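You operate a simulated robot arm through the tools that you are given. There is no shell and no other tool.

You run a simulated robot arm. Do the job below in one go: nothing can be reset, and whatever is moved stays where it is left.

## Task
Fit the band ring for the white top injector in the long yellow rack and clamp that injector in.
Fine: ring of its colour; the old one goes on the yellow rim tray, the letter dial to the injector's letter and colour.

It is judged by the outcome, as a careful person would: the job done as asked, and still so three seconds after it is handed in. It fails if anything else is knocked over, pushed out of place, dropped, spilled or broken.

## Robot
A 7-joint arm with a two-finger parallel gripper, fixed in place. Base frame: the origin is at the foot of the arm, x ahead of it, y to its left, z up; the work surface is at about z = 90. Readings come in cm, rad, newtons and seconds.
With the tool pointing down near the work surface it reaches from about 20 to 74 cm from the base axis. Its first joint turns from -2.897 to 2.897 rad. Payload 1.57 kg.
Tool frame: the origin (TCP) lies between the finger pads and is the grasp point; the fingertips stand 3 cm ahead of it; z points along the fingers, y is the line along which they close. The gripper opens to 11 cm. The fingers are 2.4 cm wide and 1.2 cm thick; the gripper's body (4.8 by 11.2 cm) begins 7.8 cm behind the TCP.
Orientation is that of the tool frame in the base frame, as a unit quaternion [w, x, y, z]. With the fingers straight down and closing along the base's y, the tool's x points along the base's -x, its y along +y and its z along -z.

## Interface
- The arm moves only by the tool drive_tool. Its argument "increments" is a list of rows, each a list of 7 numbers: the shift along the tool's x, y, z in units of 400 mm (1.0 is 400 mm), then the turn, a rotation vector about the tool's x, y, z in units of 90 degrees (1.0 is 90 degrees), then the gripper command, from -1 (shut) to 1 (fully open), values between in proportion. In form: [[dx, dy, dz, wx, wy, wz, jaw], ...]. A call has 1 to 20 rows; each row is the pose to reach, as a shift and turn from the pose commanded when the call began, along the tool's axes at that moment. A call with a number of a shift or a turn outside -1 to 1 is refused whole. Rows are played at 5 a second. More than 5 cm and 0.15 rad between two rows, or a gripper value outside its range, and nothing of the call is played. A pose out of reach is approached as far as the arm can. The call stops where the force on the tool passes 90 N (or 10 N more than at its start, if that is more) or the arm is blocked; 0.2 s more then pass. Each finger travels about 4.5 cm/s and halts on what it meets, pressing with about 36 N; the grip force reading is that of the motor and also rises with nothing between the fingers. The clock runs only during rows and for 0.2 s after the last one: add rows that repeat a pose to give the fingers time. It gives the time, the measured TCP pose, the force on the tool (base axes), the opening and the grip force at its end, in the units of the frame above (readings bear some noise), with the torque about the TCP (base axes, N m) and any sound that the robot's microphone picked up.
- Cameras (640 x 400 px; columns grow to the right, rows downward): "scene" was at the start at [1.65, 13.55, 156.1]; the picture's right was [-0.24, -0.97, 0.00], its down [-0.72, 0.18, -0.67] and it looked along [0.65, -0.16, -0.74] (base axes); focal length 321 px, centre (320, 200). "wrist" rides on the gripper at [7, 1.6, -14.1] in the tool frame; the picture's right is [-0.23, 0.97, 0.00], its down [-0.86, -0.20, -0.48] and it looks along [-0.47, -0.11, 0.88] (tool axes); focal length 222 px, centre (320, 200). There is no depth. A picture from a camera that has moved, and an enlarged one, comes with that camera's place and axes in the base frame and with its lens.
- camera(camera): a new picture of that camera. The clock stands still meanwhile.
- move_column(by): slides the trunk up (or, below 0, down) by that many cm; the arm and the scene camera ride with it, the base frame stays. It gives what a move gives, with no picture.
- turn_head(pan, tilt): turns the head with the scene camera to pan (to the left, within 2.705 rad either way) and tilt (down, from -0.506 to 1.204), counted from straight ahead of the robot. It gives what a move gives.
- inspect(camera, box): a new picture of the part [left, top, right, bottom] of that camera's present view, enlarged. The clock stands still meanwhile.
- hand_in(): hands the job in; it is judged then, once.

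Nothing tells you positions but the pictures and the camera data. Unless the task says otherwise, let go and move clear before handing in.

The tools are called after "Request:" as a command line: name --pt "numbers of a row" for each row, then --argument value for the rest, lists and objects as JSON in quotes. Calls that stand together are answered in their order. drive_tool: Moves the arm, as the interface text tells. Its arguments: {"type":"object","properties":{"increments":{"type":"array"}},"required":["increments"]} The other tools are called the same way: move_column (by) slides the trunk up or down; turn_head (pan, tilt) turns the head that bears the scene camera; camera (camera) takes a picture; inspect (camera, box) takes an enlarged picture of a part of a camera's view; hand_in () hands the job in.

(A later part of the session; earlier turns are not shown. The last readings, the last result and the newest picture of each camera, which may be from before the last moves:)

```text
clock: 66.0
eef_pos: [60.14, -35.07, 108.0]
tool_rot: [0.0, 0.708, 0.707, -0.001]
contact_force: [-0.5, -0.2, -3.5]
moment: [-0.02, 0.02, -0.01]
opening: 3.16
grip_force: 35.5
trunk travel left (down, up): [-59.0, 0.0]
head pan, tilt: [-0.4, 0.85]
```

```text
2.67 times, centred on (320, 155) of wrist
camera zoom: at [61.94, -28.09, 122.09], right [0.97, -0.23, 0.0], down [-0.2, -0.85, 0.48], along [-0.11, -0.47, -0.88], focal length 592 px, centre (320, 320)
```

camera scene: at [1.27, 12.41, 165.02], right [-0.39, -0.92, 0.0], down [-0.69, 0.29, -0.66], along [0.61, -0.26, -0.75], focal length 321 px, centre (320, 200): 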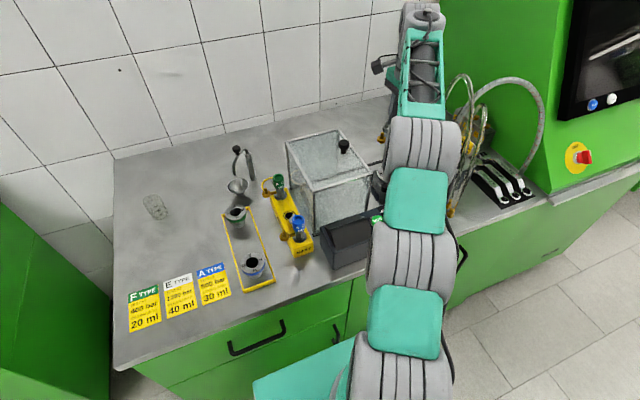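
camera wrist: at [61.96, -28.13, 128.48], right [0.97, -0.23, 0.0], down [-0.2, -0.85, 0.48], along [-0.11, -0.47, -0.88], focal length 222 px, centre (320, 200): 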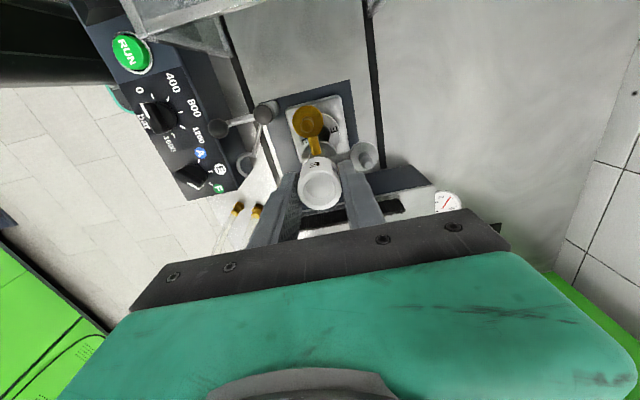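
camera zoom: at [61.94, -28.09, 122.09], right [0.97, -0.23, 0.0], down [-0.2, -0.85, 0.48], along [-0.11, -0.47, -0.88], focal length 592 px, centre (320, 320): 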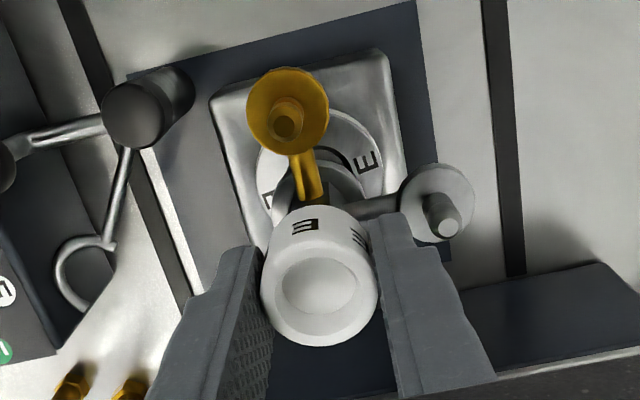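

Request:
drive_tool --pt "0 0 0.015 0 0 0 -1" --pt "0 0 0.03 0 0 0 -1" --pt "0 0 0.045 0 0 0 -1"

Request:
drive_tool --pt "0 0 0.012 0 0 0 -1" --pt "0 0 0.025 0 0 0 -1"

Request:
inspect --camera "wrist" --box '[200, 80, 440, 230]'

```text
clock: 66.8
eef_pos: [60.21, -35.1, 106.14]
tool_rot: [0.0, 0.708, 0.706, 0.0]
contact_force: [0.5, -0.4, -2.3]
moment: [0.0, 0.01, -0.01]
opening: 3.18
grip_force: 35.9
trunk travel left (down, up): [-59.0, 0.0]
head pan, tilt: [-0.4, 0.85]
```

```text
clock: 67.4
eef_pos: [60.04, -35.05, 105.22]
tool_rot: [0.0, 0.707, 0.707, -0.001]
contact_force: [-0.3, -0.6, -3.1]
moment: [-0.01, 0.0, -0.02]
opening: 3.17
grip_force: 36.1
trunk travel left (down, up): [-59.0, 0.0]
head pan, tilt: [-0.4, 0.85]
```

```text
2.67 times, centred on (320, 155) of wrist
camera zoom: at [61.86, -28.19, 119.31], right [0.97, -0.23, 0.0], down [-0.2, -0.85, 0.48], along [-0.11, -0.47, -0.88], focal length 592 px, centre (320, 320)
```

zoom: 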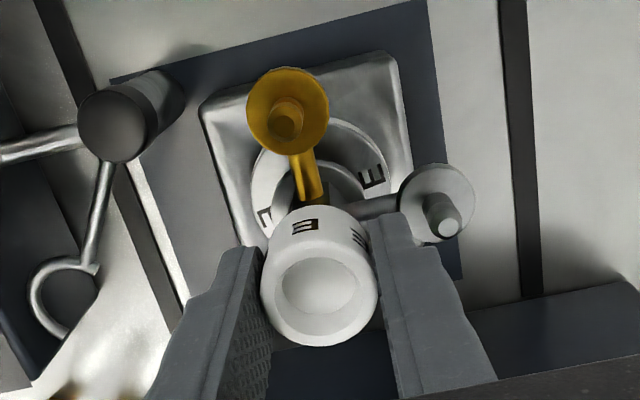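

Request:
drive_tool --pt "0 0 0.01 0 0 0 -1" --pt "0 0 0.02 0 0 0 -1"

Request:
drive_tool --pt "0 0 0.006 0 0 0 -1" --pt "0 0 0.012 0 0 0 -1"

Request:
drive_tool --pt "0 0 0.006 0 0 0 -1" --pt "0 0 0.012 0 0 0 -1"

Request:
inspect --camera "wrist" --box '[200, 80, 440, 230]'

```text
clock: 68.0
eef_pos: [60.09, -35.2, 104.47]
tool_rot: [0.0, 0.707, 0.707, 0.0]
contact_force: [-0.3, -0.4, -3.4]
moment: [0.0, -0.03, 0.02]
opening: 3.14
grip_force: 36.4
trunk travel left (down, up): [-59.0, 0.0]
head pan, tilt: [-0.4, 0.85]
```

```text
clock: 68.6
eef_pos: [60.15, -35.13, 103.97]
tool_rot: [0.0, 0.708, 0.706, -0.002]
contact_force: [0.5, -1.1, -3.6]
moment: [-0.02, 0.01, -0.02]
opening: 3.18
grip_force: 36.6
trunk travel left (down, up): [-59.0, 0.0]
head pan, tilt: [-0.4, 0.85]
```

```text
clock: 69.2
eef_pos: [60.11, -35.16, 103.36]
tool_rot: [0.0, 0.708, 0.707, -0.001]
contact_force: [0.1, -0.8, -1.6]
moment: [-0.02, 0.04, 0.02]
opening: 3.17
grip_force: 36.3
trunk travel left (down, up): [-59.0, 0.0]
head pan, tilt: [-0.4, 0.85]
```

```text
2.67 times, centred on (320, 155) of wrist
camera zoom: at [61.83, -28.22, 117.52], right [0.97, -0.23, 0.0], down [-0.2, -0.85, 0.48], along [-0.11, -0.47, -0.88], focal length 592 px, centre (320, 320)
```

zoom: 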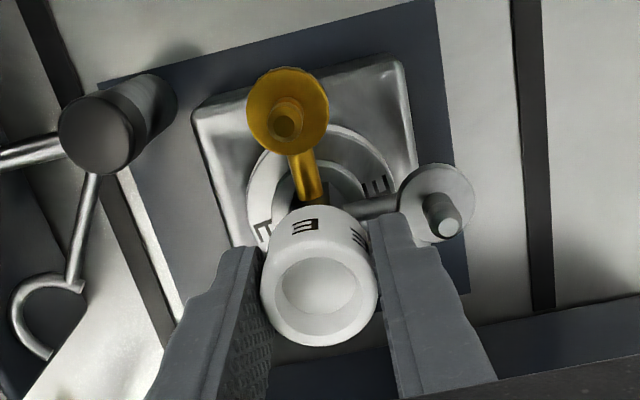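

Request:
drive_tool --pt "0 0 0.004 0 0 0 -1" --pt "0 0 0.008 0 0 0 -1"

Request:
drive_tool --pt "0 0 0.004 0 0 0 -1" --pt "0 0 0.008 0 0 0 -1"

```text
clock: 69.8
eef_pos: [60.06, -35.19, 103.24]
tool_rot: [0.001, 0.707, 0.707, -0.001]
contact_force: [-0.2, 0.5, 3.7]
moment: [0.14, 0.07, 0.02]
opening: 3.17
grip_force: 35.9
trunk travel left (down, up): [-59.0, 0.0]
head pan, tilt: [-0.4, 0.85]
```

```text
clock: 70.4
eef_pos: [60.09, -35.16, 103.25]
tool_rot: [0.004, 0.707, 0.707, 0.0]
contact_force: [-1.4, 4.0, 22.4]
moment: [0.61, 0.32, -0.03]
opening: 3.17
grip_force: 36.2
trunk travel left (down, up): [-59.0, 0.0]
head pan, tilt: [-0.4, 0.85]
```

Seated exactly at the expected height. Relieve the pressure, release and check.

Request:
drive_tool --pt "0 0 -0.008 0 0 0 -1" --pt "0 0 -0.008 0 0 0 -0.6" --pt "0 0 -0.008 0 0 0 -0.35" --pt "0 0 -0.008 0 0 0 -0.15" --pt "0 0 -0.008 0 0 0 -0.15"

Request:
inspect --camera "wrist" --box '[200, 80, 440, 230]'

```text
clock: 71.6
eef_pos: [60.0, -35.2, 103.18]
tool_rot: [0.0, 0.708, 0.706, -0.001]
contact_force: [-0.8, -1.0, -0.5]
moment: [-0.03, -0.01, -0.03]
opening: 4.65
grip_force: 0.1
trunk travel left (down, up): [-59.0, 0.0]
head pan, tilt: [-0.4, 0.85]
```

```text
2.67 times, centred on (320, 155) of wrist
camera zoom: at [61.83, -28.22, 117.23], right [0.97, -0.23, 0.0], down [-0.2, -0.85, 0.48], along [-0.11, -0.47, -0.88], focal length 592 px, centre (320, 320)
```

zoom: 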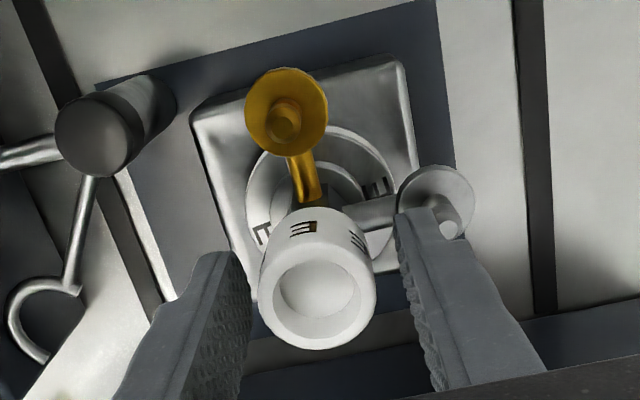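

Request:
drive_tool --pt "0 0 -0.03 0 0 0 -0.15" --pt "0 0 -0.1 0 0 0 -0.15" --pt "0 0 -0.18 0 0 0 -0.15" --pt "0 0 -0.26 0 0 0 -0.15" --pt "0 0 -0.26 0 0 0 -0.15"

Request:
inspect --camera "wrist" --box '[180, 60, 420, 210]'

```text
clock: 72.8
eef_pos: [60.05, -35.03, 113.47]
tool_rot: [-0.001, 0.708, 0.707, 0.0]
contact_force: [-0.2, -0.3, 0.3]
moment: [0.01, 0.0, 0.01]
opening: 4.67
grip_force: 0.0
trunk travel left (down, up): [-59.0, 0.0]
head pan, tilt: [-0.4, 0.85]
```

```text
2.67 times, centred on (300, 135) of wrist
camera zoom: at [61.79, -28.15, 127.64], right [0.97, -0.23, 0.0], down [-0.2, -0.85, 0.48], along [-0.11, -0.47, -0.88], focal length 592 px, centre (373, 373)
```

zoom: 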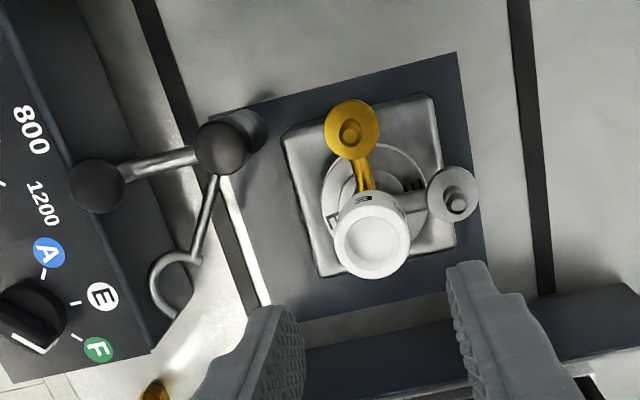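

The injector is seated upright with its arms toward +y and +x. Next I'll close the fingers and position them on the +y side of the ball lever, to push it counter-clockwise around the post.

Request:
drive_tool --pt "0.0 -0.1 0 0 0 0 -0.4" --pt "0.05 -0.2 0 0 0 0 -0.7" --pt "0.13 -0.266 0 0 0 0 -1" --pt "0.1925 -0.266 0.05 0 0 0 -1" --pt "0.1925 -0.266 0.13 0 0 0 -1" --pt "0.1925 -0.266 0.2 0 0 0 -1" --pt "0.1925 -0.266 0.2 0 0 0 -1"

Request:
camera --camera "wrist"

Request:
inspect --camera "wrist" --box '[220, 100, 460, 250]'

Request:
turn_head --pan -0.6 --tilt 0.75

Request:
camera --camera "scene"

```text
clock: 74.4
eef_pos: [49.49, -27.49, 105.71]
tool_rot: [0.002, 0.708, 0.706, 0.0]
contact_force: [-0.3, 0.0, -0.5]
moment: [0.02, 0.0, 0.0]
opening: 0.0
grip_force: 21.1
trunk travel left (down, up): [-59.0, 0.0]
head pan, tilt: [-0.4, 0.85]
```

```text
taken
camera wrist: at [51.25, -20.48, 119.78], right [0.97, -0.23, 0.0], down [-0.2, -0.85, 0.48], along [-0.11, -0.47, -0.88], focal length 222 px, centre (320, 200)
```

wrist: 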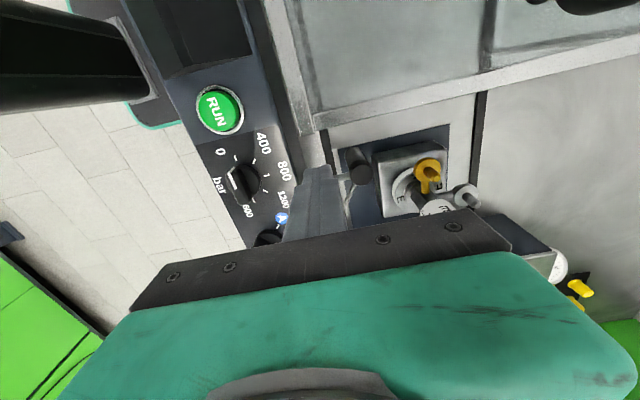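

```text
2.67 times, centred on (340, 175) of wrist
camera zoom: at [51.25, -20.48, 119.78], right [0.97, -0.23, 0.0], down [-0.2, -0.85, 0.48], along [-0.11, -0.47, -0.88], focal length 592 px, centre (267, 267)
```

zoom: 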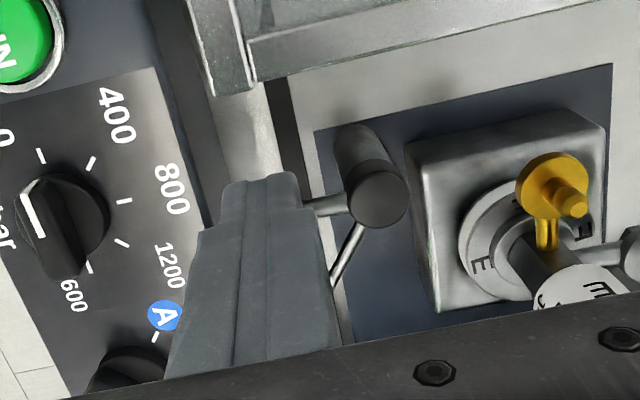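

```text
clock: 75.1
eef_pos: [49.41, -27.44, 105.65]
tool_rot: [0.0, 0.708, 0.707, -0.001]
contact_force: [0.4, 0.4, 0.1]
moment: [0.01, -0.01, 0.03]
opening: 0.01
grip_force: 20.7
trunk travel left (down, up): [-59.0, 0.0]
head pan, tilt: [-0.6, 0.75]
```

```text
taken
camera scene: at [0.86, 10.77, 165.82], right [-0.56, -0.83, 0.0], down [-0.56, 0.39, -0.73], along [0.6, -0.41, -0.68], focal length 321 px, centre (320, 200)
```

scene: 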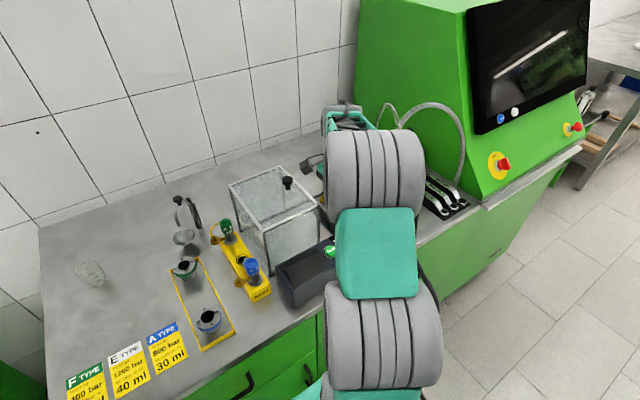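

The fingers are on the +y side of the ball. I'll lower to ball height and push gently toward -y.

Request:
drive_tool --pt "0 0 0.03 0 0 0 -1" --pt "0 0 0.062 0 0 0 -1" --pt "0 0 0.062 0 0 0 -1"

Request:
drive_tool --pt "-0.012 0 0 0 0 0 -1" --pt "-0.024 0 0 0 0 0 -1" --pt "-0.036 0 0 0 0 0 -1" --pt "-0.048 0 0 0 0 0 -1"

Request:
inspect --camera "wrist" --box '[220, 100, 460, 250]'

```text
clock: 75.9
eef_pos: [49.51, -27.55, 103.11]
tool_rot: [0.001, 0.708, 0.706, -0.001]
contact_force: [0.4, -0.4, 0.7]
moment: [-0.01, 0.0, -0.02]
opening: 0.01
grip_force: 21.2
trunk travel left (down, up): [-59.0, 0.0]
head pan, tilt: [-0.6, 0.75]
```

```text
clock: 76.9
eef_pos: [49.38, -29.36, 103.08]
tool_rot: [0.001, 0.708, 0.706, 0.0]
contact_force: [0.1, 0.8, -0.1]
moment: [0.0, 0.01, -0.02]
opening: 0.0
grip_force: 21.0
trunk travel left (down, up): [-59.0, 0.0]
head pan, tilt: [-0.6, 0.75]
```

```text
2.67 times, centred on (340, 175) of wrist
camera zoom: at [51.18, -22.38, 117.2], right [0.97, -0.23, 0.0], down [-0.2, -0.85, 0.48], along [-0.11, -0.47, -0.88], focal length 592 px, centre (267, 267)
```

zoom: 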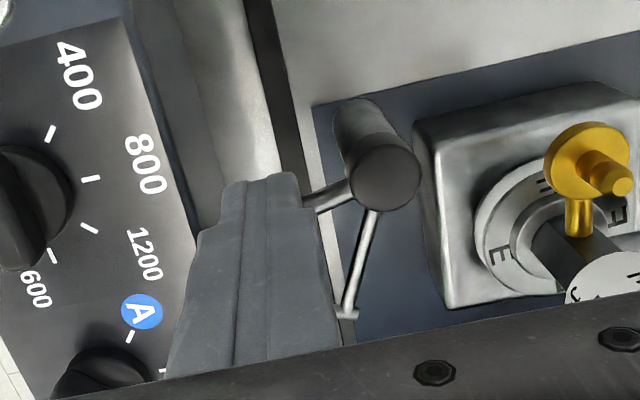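

The lever and hook swing together with almost no resistance. Continue pushing.

Request:
drive_tool --pt "-0.014 0 0 0 0 0 -1" --pt "-0.028 0.0 0 0 0 0 -1" --pt "-0.042 0.004 0 0 0 0 -1" --pt "-0.056 0.008 0 0 0 0 -1" --pt "-0.068 0.01 0 0 0 0 -1"

Request:
inspect --camera "wrist" --box '[220, 100, 460, 250]'

```text
clock: 78.1
eef_pos: [49.73, -32.14, 103.07]
tool_rot: [0.0, 0.708, 0.706, -0.001]
contact_force: [1.1, 0.7, -0.8]
moment: [0.12, -0.08, 0.02]
opening: 0.04
grip_force: 21.7
trunk travel left (down, up): [-59.0, 0.0]
head pan, tilt: [-0.6, 0.75]
```

```text
2.67 times, centred on (340, 175) of wrist
camera zoom: at [51.59, -25.15, 117.21], right [0.97, -0.23, 0.0], down [-0.2, -0.85, 0.48], along [-0.11, -0.47, -0.88], focal length 592 px, centre (267, 267)
```

zoom: 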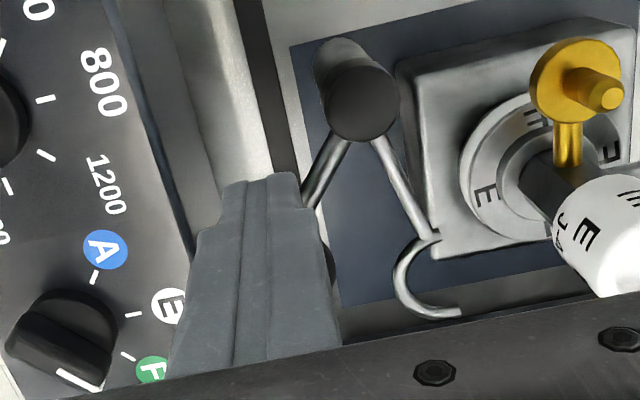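

Good: the hook is coming round toward the injector. Now I'll reposition to the -x side of the ball and push toward +x.

Request:
drive_tool --pt "0 0 -0.035 0 0 0 -1" --pt "0 0 -0.07 0 0 0 -1" --pt "-0.03 -0.05 -0.07 0 0 0 -1" --pt "-0.07 -0.06 -0.07 0 0 0 -1" --pt "-0.07 -0.06 -0.035 0 0 0 -1" --pt "-0.07 -0.06 0 0 0 0 -1" --pt "-0.07 -0.06 0 0 0 0 -1"

Request:
inspect --camera "wrist" --box '[220, 80, 500, 255]'

```text
clock: 79.7
eef_pos: [47.43, -34.77, 103.07]
tool_rot: [0.001, 0.708, 0.706, 0.0]
contact_force: [-0.4, 0.0, -0.2]
moment: [-0.01, 0.01, -0.01]
opening: 0.0
grip_force: 21.5
trunk travel left (down, up): [-59.0, 0.0]
head pan, tilt: [-0.6, 0.75]
```

```text
2.29 times, centred on (360, 168) of wrist
camera zoom: at [49.16, -27.94, 117.17], right [0.97, -0.23, 0.0], down [-0.2, -0.85, 0.48], along [-0.11, -0.47, -0.88], focal length 508 px, centre (229, 274)
```

zoom: 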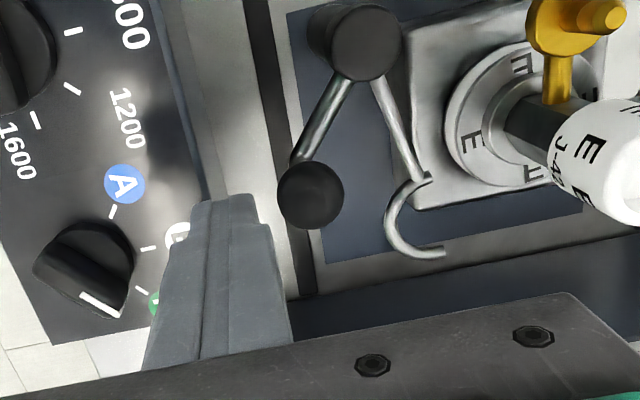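

Request:
drive_tool --pt "0 0.015 0 0 0 0 -1" --pt "0 0.03 0 0 0 0 -1" --pt "0 0.045 0 0 0 0 -1" --pt "0 0.06 0 0 0 0 -1"

Request:
inspect --camera "wrist" --box '[220, 80, 500, 255]'

```text
clock: 80.7
eef_pos: [49.89, -34.77, 103.05]
tool_rot: [0.0, 0.706, 0.708, -0.001]
contact_force: [0.3, -0.3, -0.6]
moment: [0.02, 0.01, 0.01]
opening: 0.0
grip_force: 21.2
trunk travel left (down, up): [-59.0, 0.0]
head pan, tilt: [-0.6, 0.75]
```

```text
2.29 times, centred on (360, 168) of wrist
camera zoom: at [51.59, -27.85, 117.19], right [0.97, -0.23, 0.0], down [-0.2, -0.85, 0.48], along [-0.11, -0.47, -0.88], focal length 508 px, centre (229, 274)
```

zoom: 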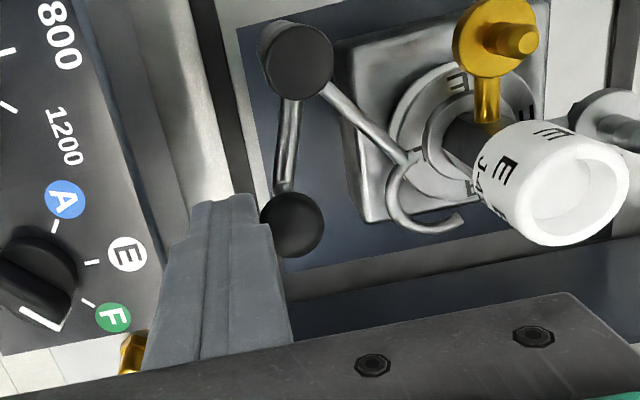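

Request:
drive_tool --pt "-0.002 0.01 0 0 0 0 -1" --pt "-0.004 0.02 0 0 0 0 -1" --pt "-0.006 0.03 0 0 0 0 -1"

Request:
inspect --camera "wrist" --box '[220, 80, 500, 255]'

```text
clock: 81.5
eef_pos: [51.15, -34.99, 103.05]
tool_rot: [0.0, 0.707, 0.707, -0.001]
contact_force: [-0.2, -0.2, 0.2]
moment: [-0.01, -0.01, 0.0]
opening: 0.01
grip_force: 21.2
trunk travel left (down, up): [-59.0, 0.0]
head pan, tilt: [-0.6, 0.75]
```

```text
2.29 times, centred on (360, 168) of wrist
camera zoom: at [52.79, -28.09, 117.2], right [0.97, -0.23, 0.0], down [-0.2, -0.85, 0.48], along [-0.11, -0.47, -0.88], focal length 508 px, centre (229, 274)
```

zoom: 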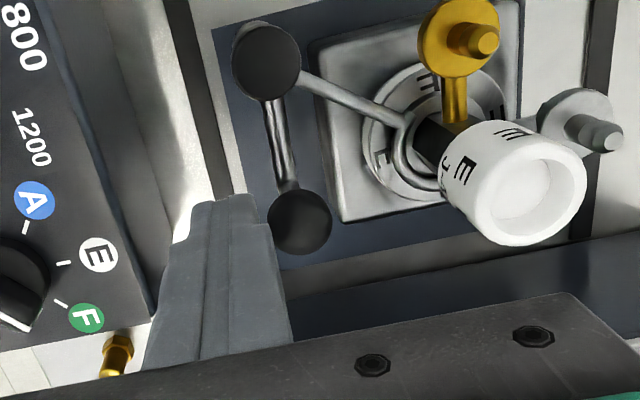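

Request:
drive_tool --pt "-0.002 0.006 0 0 0 0 -1" --pt "-0.002 0.012 0 0 0 0 -1"

Request:
drive_tool --pt "0 0.006 0 0 0 0 -1" --pt "0 0.012 0 0 0 0 -1"

Request:
inspect --camera "wrist" --box '[220, 80, 500, 255]'

```text
clock: 82.1
eef_pos: [51.46, -35.12, 103.17]
tool_rot: [0.0, 0.707, 0.707, -0.001]
contact_force: [-5.9, 1.7, 0.5]
moment: [0.03, 0.19, -0.01]
opening: 0.0
grip_force: 21.2
trunk travel left (down, up): [-59.0, 0.0]
head pan, tilt: [-0.6, 0.75]
```

```text
clock: 82.7
eef_pos: [51.4, -35.19, 103.03]
tool_rot: [-0.002, 0.709, 0.705, 0.0]
contact_force: [-28.9, 1.8, 2.3]
moment: [0.05, 0.78, -0.08]
opening: 0.01
grip_force: 21.2
trunk travel left (down, up): [-59.0, 0.0]
head pan, tilt: [-0.6, 0.75]
```

```text
2.29 times, centred on (360, 168) of wrist
camera zoom: at [53.27, -28.29, 117.21], right [0.97, -0.23, 0.0], down [-0.2, -0.85, 0.48], along [-0.11, -0.46, -0.88], focal length 508 px, centre (229, 274)
```

zoom: 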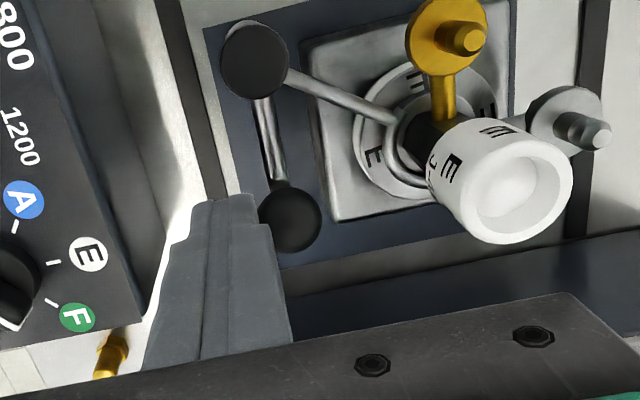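

The lever has hit its stop, with the hook wrapped around the injector body. Back off and inspect.

Request:
drive_tool --pt "0 -0.02 0 0 0 0 -1" --pt "0 -0.05 0 0 0 0 -1" --pt "0 -0.05 -0.08 0 0 0 -1" --pt "0.05 -0.05 -0.18 0 0 0 -1" --pt "0.1 -0.05 -0.26 0 0 0 -1" --pt "0.1 -0.05 -0.26 0 0 0 -1"

Request:
camera --camera "wrist"

Request:
inspect --camera "wrist" --box '[280, 80, 460, 200]'

```text
clock: 84.1
eef_pos: [50.01, -31.12, 113.43]
tool_rot: [0.001, 0.708, 0.706, -0.001]
contact_force: [0.1, -0.5, -1.5]
moment: [-0.01, 0.03, -0.01]
opening: 0.0
grip_force: 21.4
trunk travel left (down, up): [-59.0, 0.0]
head pan, tilt: [-0.6, 0.75]
```

```text
taken
camera wrist: at [51.65, -24.15, 127.52], right [0.97, -0.23, 0.0], down [-0.2, -0.85, 0.48], along [-0.11, -0.47, -0.88], focal length 222 px, centre (320, 200)
```

wrist: 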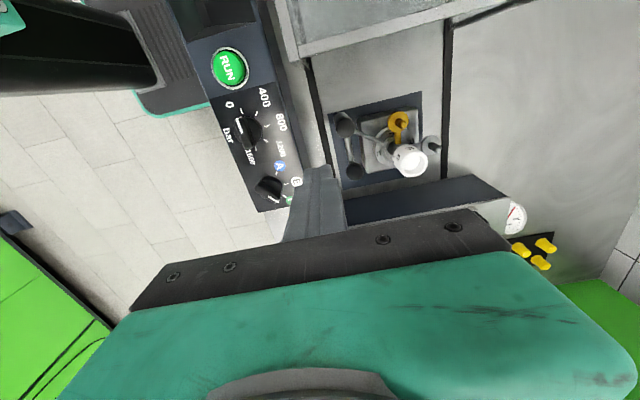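

```text
3.33 times, centred on (370, 140) of wrist
camera zoom: at [51.65, -24.15, 127.52], right [0.97, -0.23, 0.0], down [-0.2, -0.85, 0.48], along [-0.11, -0.47, -0.88], focal length 740 px, centre (153, 400)
```

zoom: 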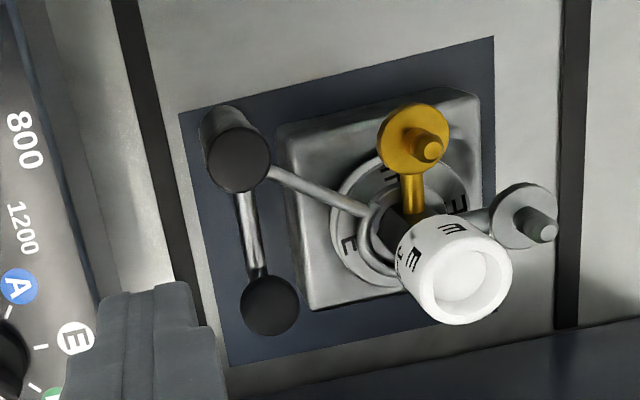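

The clamp is closed around the injector. Now the letter dial: the pointer is at F, and E is about 50° counter-clockwise. I'll rotate the tool to match the knob bar and look closer.

Request:
drive_tool --pt "-0.03 -0.03 0 0 0 -0.0822 -0.6" --pt "-0.06 -0.06 0 0 0 -0.1644 -0.45" --pt "-0.09 -0.08 0.02 0 0 -0.2466 -0.4" --pt "-0.12 -0.1 0.03 0 0 -0.3288 -0.4" --pt "-0.135 -0.1 0.035 0 0 -0.411 -0.4" --pt "-0.135 -0.1 0.035 0 0 -0.411 -0.4"

Request:
camera --camera "wrist"

Request:
inspect --camera "wrist" --box '[220, 60, 400, 180]'

```text
clock: 85.5
eef_pos: [45.85, -36.67, 112.12]
tool_rot: [0.0, 0.446, 0.895, -0.001]
contact_force: [0.4, -0.1, -0.1]
moment: [-0.01, -0.01, -0.01]
opening: 3.29
grip_force: 0.0
trunk travel left (down, up): [-59.0, 0.0]
head pan, tilt: [-0.6, 0.75]
```

```text
taken
camera wrist: at [43.14, -30.11, 126.25], right [0.91, 0.41, 0.0], down [0.36, -0.8, 0.48], along [0.19, -0.44, -0.88], focal length 222 px, centre (320, 200)
```

wrist: 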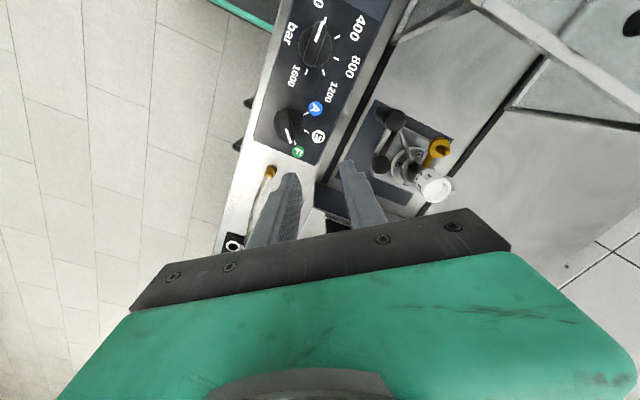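

```text
3.33 times, centred on (310, 120) of wrist
camera zoom: at [43.14, -30.11, 126.25], right [0.91, 0.41, 0.0], down [0.36, -0.8, 0.48], along [0.19, -0.44, -0.88], focal length 740 px, centre (353, 467)
```

zoom: 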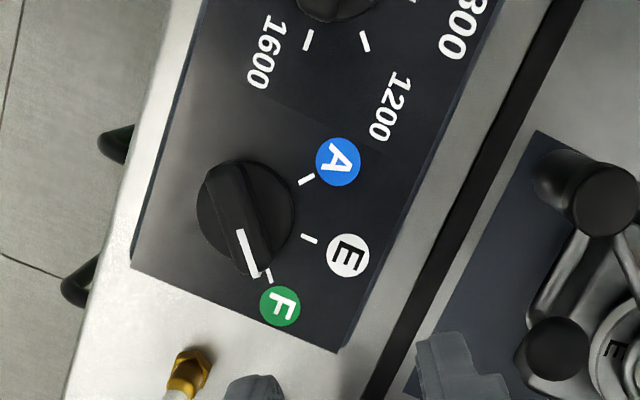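

Request:
inspect --camera "wrist" --box '[264, 98, 328, 162]'

```text
6.25 times, centred on (296, 130) of wrist
camera zoom: at [43.14, -30.11, 126.25], right [0.91, 0.41, 0.0], down [0.36, -0.8, 0.48], along [0.19, -0.44, -0.88], focal length 1388 px, centre (470, 638)
```

zoom: 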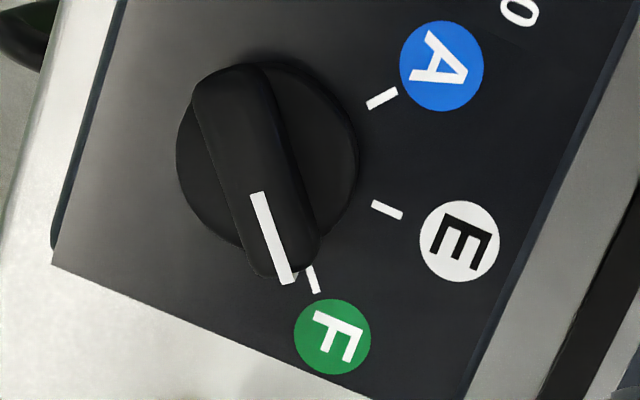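

The knob axis is about (41.4, -36.1), bar top z≈99.3, bar at -48°, with E about 50° counter-clockwise. I'll align the fingers across the bar and hover above it.

Request:
drive_tool --pt "0.04 -0.04 0 0 0 -0.03 -0.4" --pt "0.08 -0.0825 0.04 0 0 -0.0556 -0.4" --pt "0.08 -0.0825 0.12 0 0 -0.0556 -0.4" --pt "0.08 -0.0825 0.1775 0 0 -0.0556 -0.4" --pt "0.08 -0.0825 0.1775 0 0 -0.0556 -0.4"

Request:
camera --camera "wrist"

Request:
inspect --camera "wrist" --box '[240, 120, 400, 230]'

```text
clock: 86.7
eef_pos: [41.29, -35.93, 105.25]
tool_rot: [0.001, 0.407, 0.913, -0.001]
contact_force: [-0.2, 0.6, 0.8]
moment: [0.02, -0.01, 0.02]
opening: 3.31
grip_force: 0.1
trunk travel left (down, up): [-59.0, 0.0]
head pan, tilt: [-0.6, 0.75]
```

```text
taken
camera wrist: at [38.05, -29.62, 119.29], right [0.88, 0.48, 0.0], down [0.42, -0.77, 0.48], along [0.23, -0.42, -0.88], focal length 222 px, centre (320, 200)
```

wrist: 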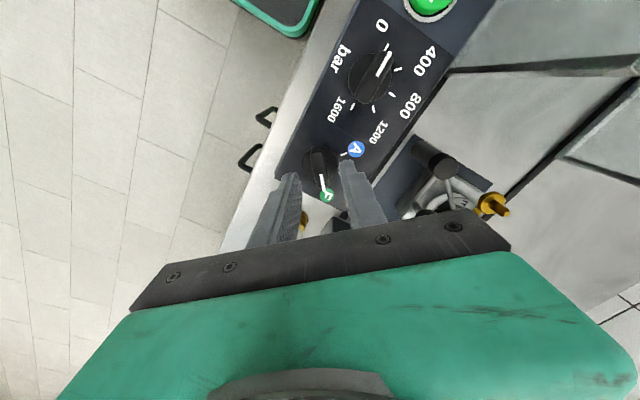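

```text
3.64 times, centred on (320, 175) of wrist
camera zoom: at [38.05, -29.62, 119.29], right [0.88, 0.48, 0.0], down [0.42, -0.77, 0.48], along [0.23, -0.42, -0.88], focal length 808 px, centre (320, 291)
```

zoom: 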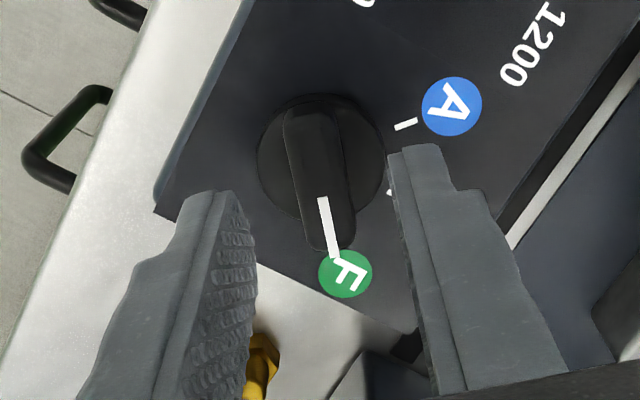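

Request:
drive_tool --pt "-0.012 0 0.04 0 0 0.028 -0.4" --pt "-0.012 0 0.075 0 0 0.028 -0.4" --pt "-0.012 0 0.088 0 0 0.028 -0.4" --pt "-0.012 0 0.088 0 0 0.028 -0.4"

Request:
inspect --camera "wrist" --box '[240, 120, 400, 230]'

```text
clock: 87.7
eef_pos: [41.75, -36.26, 101.55]
tool_rot: [0.0, 0.427, 0.904, 0.0]
contact_force: [-0.5, -0.3, 0.3]
moment: [-0.02, -0.02, 0.01]
opening: 3.41
grip_force: 0.6
trunk travel left (down, up): [-59.0, 0.0]
head pan, tilt: [-0.6, 0.75]
```

```text
3.64 times, centred on (320, 175) of wrist
camera zoom: at [38.7, -29.91, 115.68], right [0.9, 0.44, 0.0], down [0.39, -0.79, 0.48], along [0.21, -0.43, -0.88], focal length 808 px, centre (320, 291)
```

zoom: 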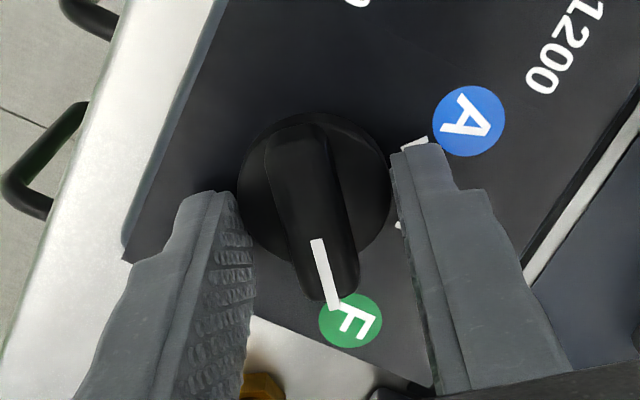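

The fingertips have just reached the round base of the knob. I'll raise 4 mm and close on the bar.

Request:
drive_tool --pt "0 0 -0.01 0 0 0 -0.4" --pt "0 0 -0.01 0 0 0 -0.55" --pt "0 0 -0.01 0 0 0 -0.7" --pt "0 0 -0.01 0 0 0 -0.75" --pt "0 0 -0.01 0 0 0 -0.75"

Request:
inspect --camera "wrist" --box '[240, 120, 400, 230]'

```text
clock: 88.9
eef_pos: [41.77, -36.38, 101.84]
tool_rot: [0.0, 0.427, 0.904, -0.001]
contact_force: [-1.8, 0.6, -6.3]
moment: [-0.06, 0.03, 0.01]
opening: 3.26
grip_force: 41.0
trunk travel left (down, up): [-59.0, 0.0]
head pan, tilt: [-0.6, 0.75]
```

```text
3.64 times, centred on (320, 175) of wrist
camera zoom: at [38.7, -29.91, 116.04], right [0.9, 0.44, 0.0], down [0.39, -0.79, 0.48], along [0.21, -0.43, -0.88], focal length 808 px, centre (320, 291)
```

zoom: 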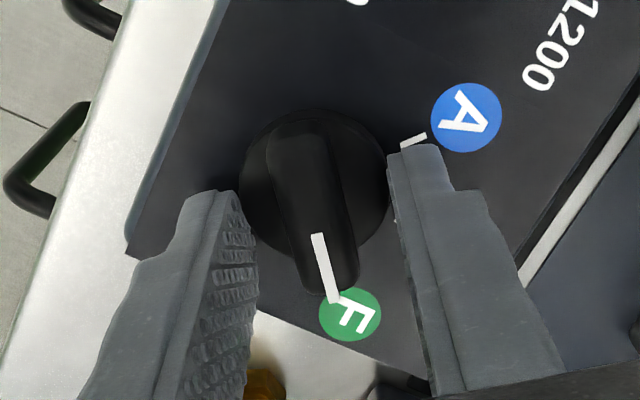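

The fingers are still on the round base. Open, raise a bit more and try the bar itself.

Request:
drive_tool --pt "0 0 0.003 0 0 0 -0.5" --pt "0 0 0.0 0 0 0 -0.35" --pt "0 0 -0.01 0 0 0 -0.35" --pt "0 0 -0.016 0 0 0 -0.35" --pt "0 0 -0.016 0 0 0 -0.55" --pt "0 0 -0.016 0 0 0 -0.75" --pt "0 0 -0.016 0 0 0 -0.8" --pt "0 0 -0.016 0 0 0 -0.8"

Request:
inspect --camera "wrist" --box '[240, 120, 400, 230]'

```text
clock: 90.7
eef_pos: [41.75, -36.29, 102.45]
tool_rot: [0.0, 0.427, 0.904, -0.001]
contact_force: [1.8, -0.1, 0.5]
moment: [0.13, -0.25, 0.41]
opening: 1.31
grip_force: 25.6
trunk travel left (down, up): [-59.0, 0.0]
head pan, tilt: [-0.6, 0.75]
```

```text
3.64 times, centred on (320, 175) of wrist
camera zoom: at [38.74, -29.98, 116.68], right [0.9, 0.44, 0.0], down [0.39, -0.79, 0.48], along [0.21, -0.43, -0.88], focal length 808 px, centre (320, 291)
```

zoom: 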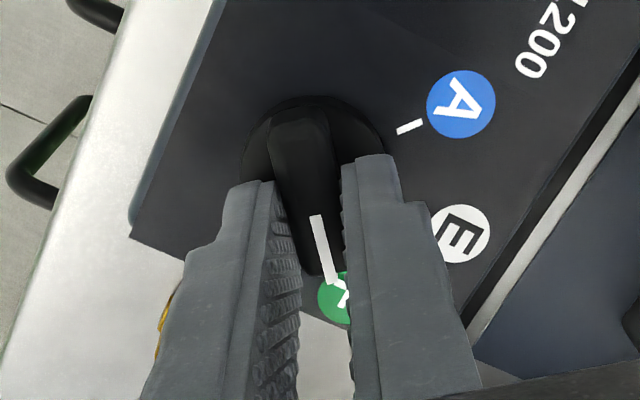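

Now the bar is gripped (1.31 cm), but the TCP is about 0.6 cm off the knob axis along the bar. I'll re-centre before turning.

Request:
drive_tool --pt "0 0 0 0 0 0 -0.65" --pt "0 0 0 0 0 0 -0.55" --pt "0.007 0 0 0 0 0 -0.55" --pt "0.014 0 0 0 0 0 -0.55" --pt "0.014 0 0 0 0 0 -0.7" --pt "0.014 0 0 0 0 0 -0.85" --pt "0.014 0 0 0 0 0 -0.85"

Request:
inspect --camera "wrist" --box '[240, 120, 400, 230]'

```text
clock: 92.3
eef_pos: [41.44, -35.84, 102.52]
tool_rot: [0.001, 0.427, 0.904, 0.0]
contact_force: [3.9, 1.7, -0.6]
moment: [0.25, -0.22, 0.4]
opening: 1.3
grip_force: 27.4
trunk travel left (down, up): [-59.0, 0.0]
head pan, tilt: [-0.6, 0.75]
```

```text
3.64 times, centred on (320, 175) of wrist
camera zoom: at [38.38, -29.54, 116.66], right [0.9, 0.44, 0.0], down [0.39, -0.79, 0.48], along [0.21, -0.43, -0.88], focal length 808 px, centre (320, 291)
```

zoom: 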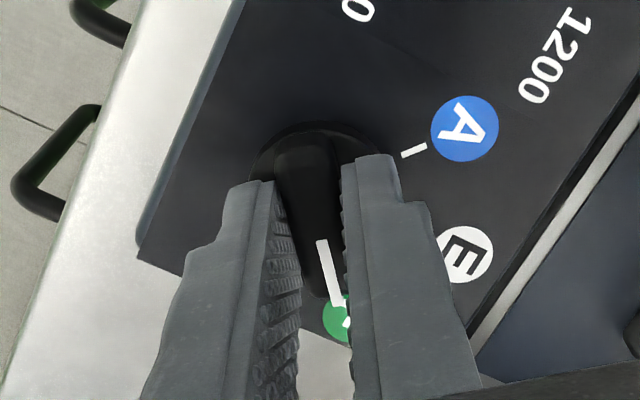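

Request:
drive_tool --pt "0 0 0 0 0 -0.0794 -0.85" --pt "0 0 0 0 0 -0.1587 -0.85" --pt "0 0 0 0 0 -0.2381 -0.85" --pt "0 0 0 0 0 -0.3175 -0.85" --pt "0 0 0 0 0 -0.3968 -0.85" --pt "0 0 0 0 0 -0.4762 -0.85" --pt "0 0 0 0 0 -0.5556 -0.85" --pt "0 0 0 0 0 -0.5556 -0.85"

Request:
inspect --camera "wrist" --box '[240, 120, 400, 230]'

```text
clock: 94.1
eef_pos: [41.46, -35.8, 102.58]
tool_rot: [0.0, 0.004, 1.0, -0.002]
contact_force: [9.5, 2.5, 3.0]
moment: [0.22, -1.01, 0.02]
opening: 1.28
grip_force: 29.6
trunk travel left (down, up): [-59.0, 0.0]
head pan, tilt: [-0.6, 0.75]
```

```text
3.64 times, centred on (320, 175) of wrist
camera zoom: at [34.62, -34.21, 116.67], right [0.23, 0.97, 0.0], down [0.85, -0.21, 0.48], along [0.46, -0.11, -0.88], focal length 808 px, centre (320, 291)
```

zoom: 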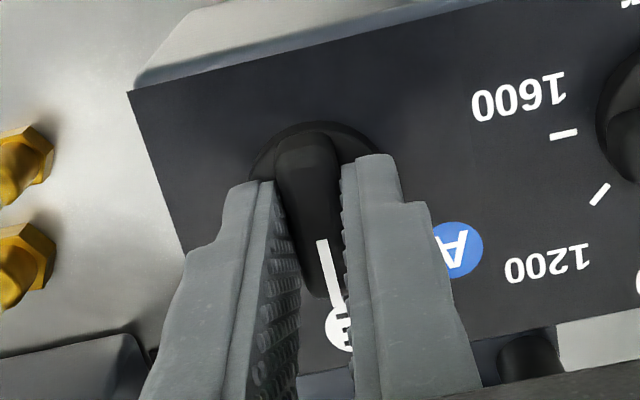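

The pointer has moved to E. Open, raise and verify.

Request:
drive_tool --pt "0 0 0 0 0 0 -0.7" --pt "0 0 0 0 0 0 -0.5" --pt "0 0 0 0 0 0 -0.35" --pt "0 0 -0.04 0 0 0 -0.35" --pt "0 0 -0.12 0 0 0 -0.35" --pt "0 0 -0.22 0 0 0 -0.35" --pt "0 0 -0.22 0 0 0 -0.35"

Request:
inspect --camera "wrist" --box '[240, 80, 400, 190]'

Request:
camera --camera "wrist"

```text
clock: 95.7
eef_pos: [41.36, -35.71, 111.34]
tool_rot: [0.0, 0.005, 1.0, -0.001]
contact_force: [0.1, 1.3, 0.0]
moment: [-0.05, -0.01, 0.01]
opening: 3.6
grip_force: 0.0
trunk travel left (down, up): [-59.0, 0.0]
head pan, tilt: [-0.6, 0.75]
```

```text
3.64 times, centred on (320, 135) of wrist
camera zoom: at [34.45, -34.07, 125.54], right [0.24, 0.97, 0.0], down [0.85, -0.21, 0.48], along [0.46, -0.11, -0.88], focal length 808 px, centre (320, 436)
```

zoom: 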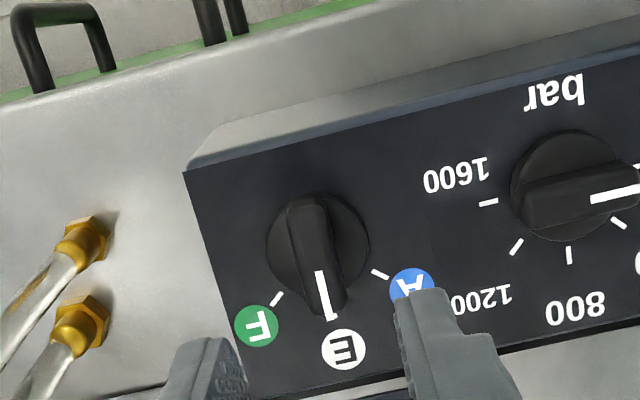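

```text
taken
camera wrist: at [34.45, -34.07, 125.54], right [0.24, 0.97, 0.0], down [0.85, -0.21, 0.48], along [0.46, -0.11, -0.88], focal length 222 px, centre (320, 200)
```

wrist: 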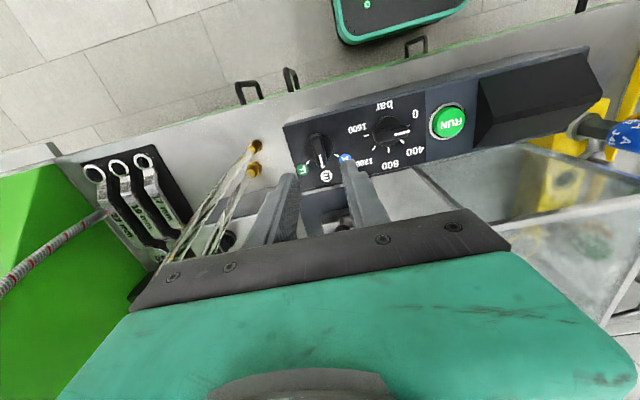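

Request:
inspect --camera "wrist" --box '[295, 120, 355, 190]'

```text
5.71 times, centred on (325, 155) of wrist
camera zoom: at [34.45, -34.07, 125.54], right [0.24, 0.97, 0.0], down [0.85, -0.21, 0.48], along [0.46, -0.11, -0.88], focal length 1269 px, centre (291, 457)
```

zoom: 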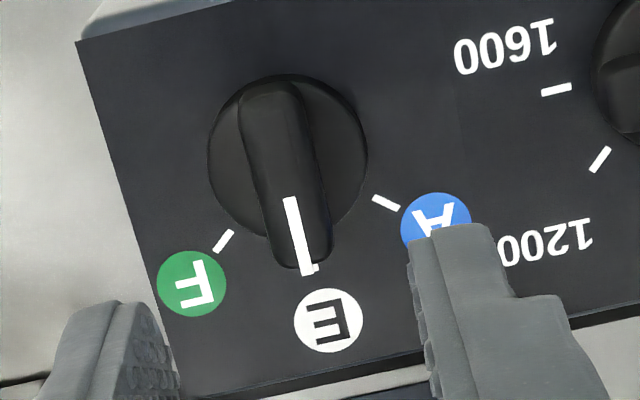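

The dial points at E (white). I'll move clear and check the whole scene once more.

Request:
drive_tool --pt "0 0.0 -0.08 0 0 0 -0.35" --pt "-0.02 0.02 -0.16 0 0 0 0" --pt "-0.06 0.05 -0.24 0 0 0 0.3" --pt "-0.1 0.05 -0.26 0 0 0 0.6" --pt "-0.12 0.05 -0.26 0 0 0 1" --pt "-0.12 0.05 -0.26 0 0 0 1"

Request:
camera --camera "wrist"

Request:
inspect --camera "wrist" --box '[220, 60, 420, 200]'

```text
clock: 97.1
eef_pos: [46.12, -33.88, 121.78]
tool_rot: [0.0, 0.005, 1.0, -0.001]
contact_force: [0.3, -0.2, 0.2]
moment: [0.0, 0.03, -0.01]
opening: 11.01
grip_force: 0.0
trunk travel left (down, up): [-59.0, 0.0]
head pan, tilt: [-0.6, 0.75]
```

```text
taken
camera wrist: at [39.27, -32.21, 135.96], right [0.24, 0.97, 0.0], down [0.85, -0.21, 0.48], along [0.46, -0.12, -0.88], focal length 222 px, centre (320, 200)
```

wrist: 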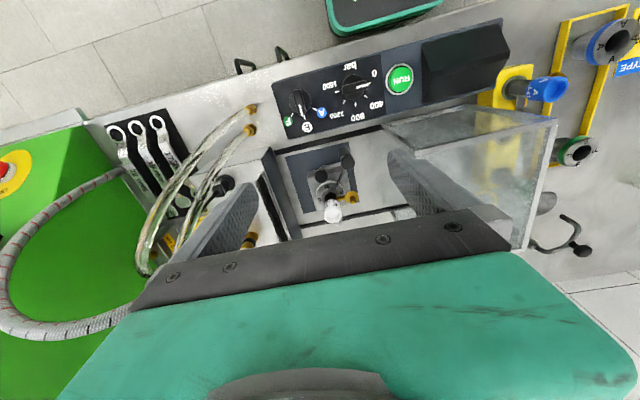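

```text
2.86 times, centred on (320, 130) of wrist
camera zoom: at [39.27, -32.21, 135.96], right [0.24, 0.97, 0.0], down [0.85, -0.21, 0.48], along [0.46, -0.12, -0.88], focal length 635 px, centre (320, 400)
```

zoom: 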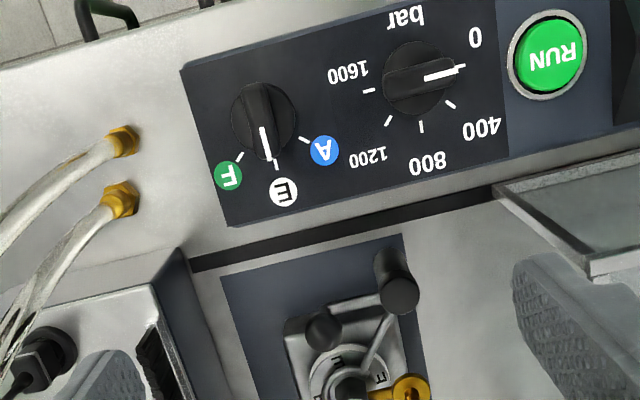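

The pointer sits a few degrees short of the E mark, so I'll re-grip the bar and nudge it by about 4°.

Request:
drive_tool --pt "0.05 -0.02 0.05 0 0 0 0.3" --pt "0.1165 -0.048 0.1 0 0 0 -0.2" --pt "0.1165 -0.048 0.2 0 0 0 -0.45" --pt "0.1165 -0.048 0.3 0 0 0 -0.45" --pt "0.1165 -0.048 0.38 0 0 0 -0.45" --pt "0.1165 -0.048 0.42 0 0 0 -0.45" --pt "0.1165 -0.048 0.42 0 0 0 -0.45"

Request:
inspect --camera "wrist" --box '[240, 120, 400, 230]'

```text
clock: 98.7
eef_pos: [41.49, -35.77, 104.71]
tool_rot: [0.0, 0.005, 1.0, -0.002]
contact_force: [0.3, -0.4, 0.2]
moment: [-0.02, 0.03, -0.01]
opening: 3.03
grip_force: 0.0
trunk travel left (down, up): [-59.0, 0.0]
head pan, tilt: [-0.6, 0.75]
```

```text
3.64 times, centred on (320, 175) of wrist
camera zoom: at [34.62, -34.03, 118.91], right [0.24, 0.97, 0.0], down [0.85, -0.21, 0.48], along [0.46, -0.12, -0.88], focal length 808 px, centre (320, 291)
```

zoom: 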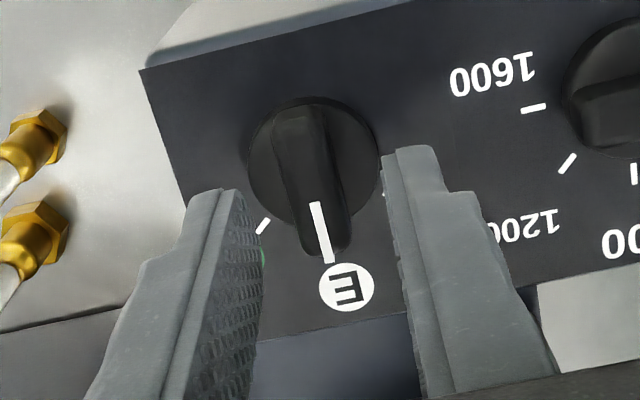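

Request:
drive_tool --pt "0 0 0.03 0 0 0 -0.45" --pt "0 0 0.055 0 0 0 -0.5" --pt "0 0 0.055 0 0 0 -0.7" --pt "0 0 0.055 0 0 0 -0.85" --pt "0 0 0.055 0 0 0 -0.85" --pt "0 0 0.055 0 0 -0.028 -0.85" --pt "0 0 0.055 0 0 -0.056 -0.85" --pt "0 0 0.055 0 0 -0.056 -0.85"

Request:
drive_tool --pt "0 0 0 0 0 0 -0.7" --pt "0 0 0 0 0 0 -0.5" --pt "0 0 0 0 0 0 -0.45" --pt "0 0 -0.04 0 0 0 -0.45" --pt "0 0 -0.12 0 0 0 -0.45" --pt "0 0 -0.22 0 0 0 -0.4" --pt "0 0 -0.3 0 0 0 -0.4" --pt "0 0 -0.3 0 0 0 -0.4"

Request:
inspect --camera "wrist" --box '[270, 90, 370, 170]'

```text
clock: 100.5
eef_pos: [41.48, -35.95, 102.62]
tool_rot: [0.0, -0.04, 0.999, -0.001]
contact_force: [0.6, -5.4, -4.9]
moment: [-0.03, -0.97, -0.06]
opening: 1.29
grip_force: 29.6
trunk travel left (down, up): [-59.0, 0.0]
head pan, tilt: [-0.6, 0.75]
```

```text
clock: 102.3
eef_pos: [41.53, -36.08, 114.86]
tool_rot: [-0.001, -0.038, 0.999, -0.001]
contact_force: [0.4, -1.4, 0.7]
moment: [0.02, -0.04, 0.04]
opening: 3.3
grip_force: 0.1
trunk travel left (down, up): [-59.0, 0.0]
head pan, tilt: [-0.6, 0.75]
```

```text
5.00 times, centred on (320, 130) of wrist
camera zoom: at [34.53, -34.94, 128.96], right [0.15, 0.99, 0.0], down [0.87, -0.13, 0.48], along [0.47, -0.07, -0.88], focal length 1111 px, centre (320, 550)
```

zoom: 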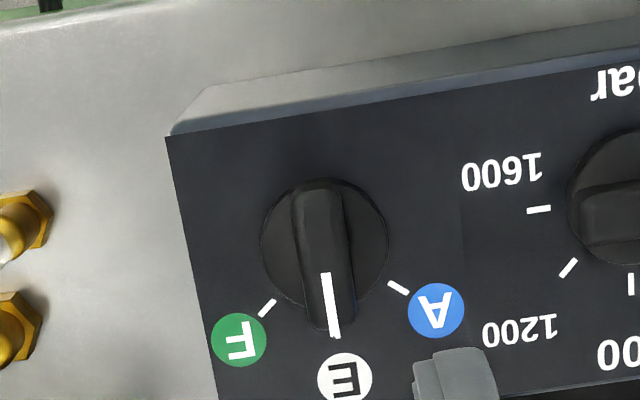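

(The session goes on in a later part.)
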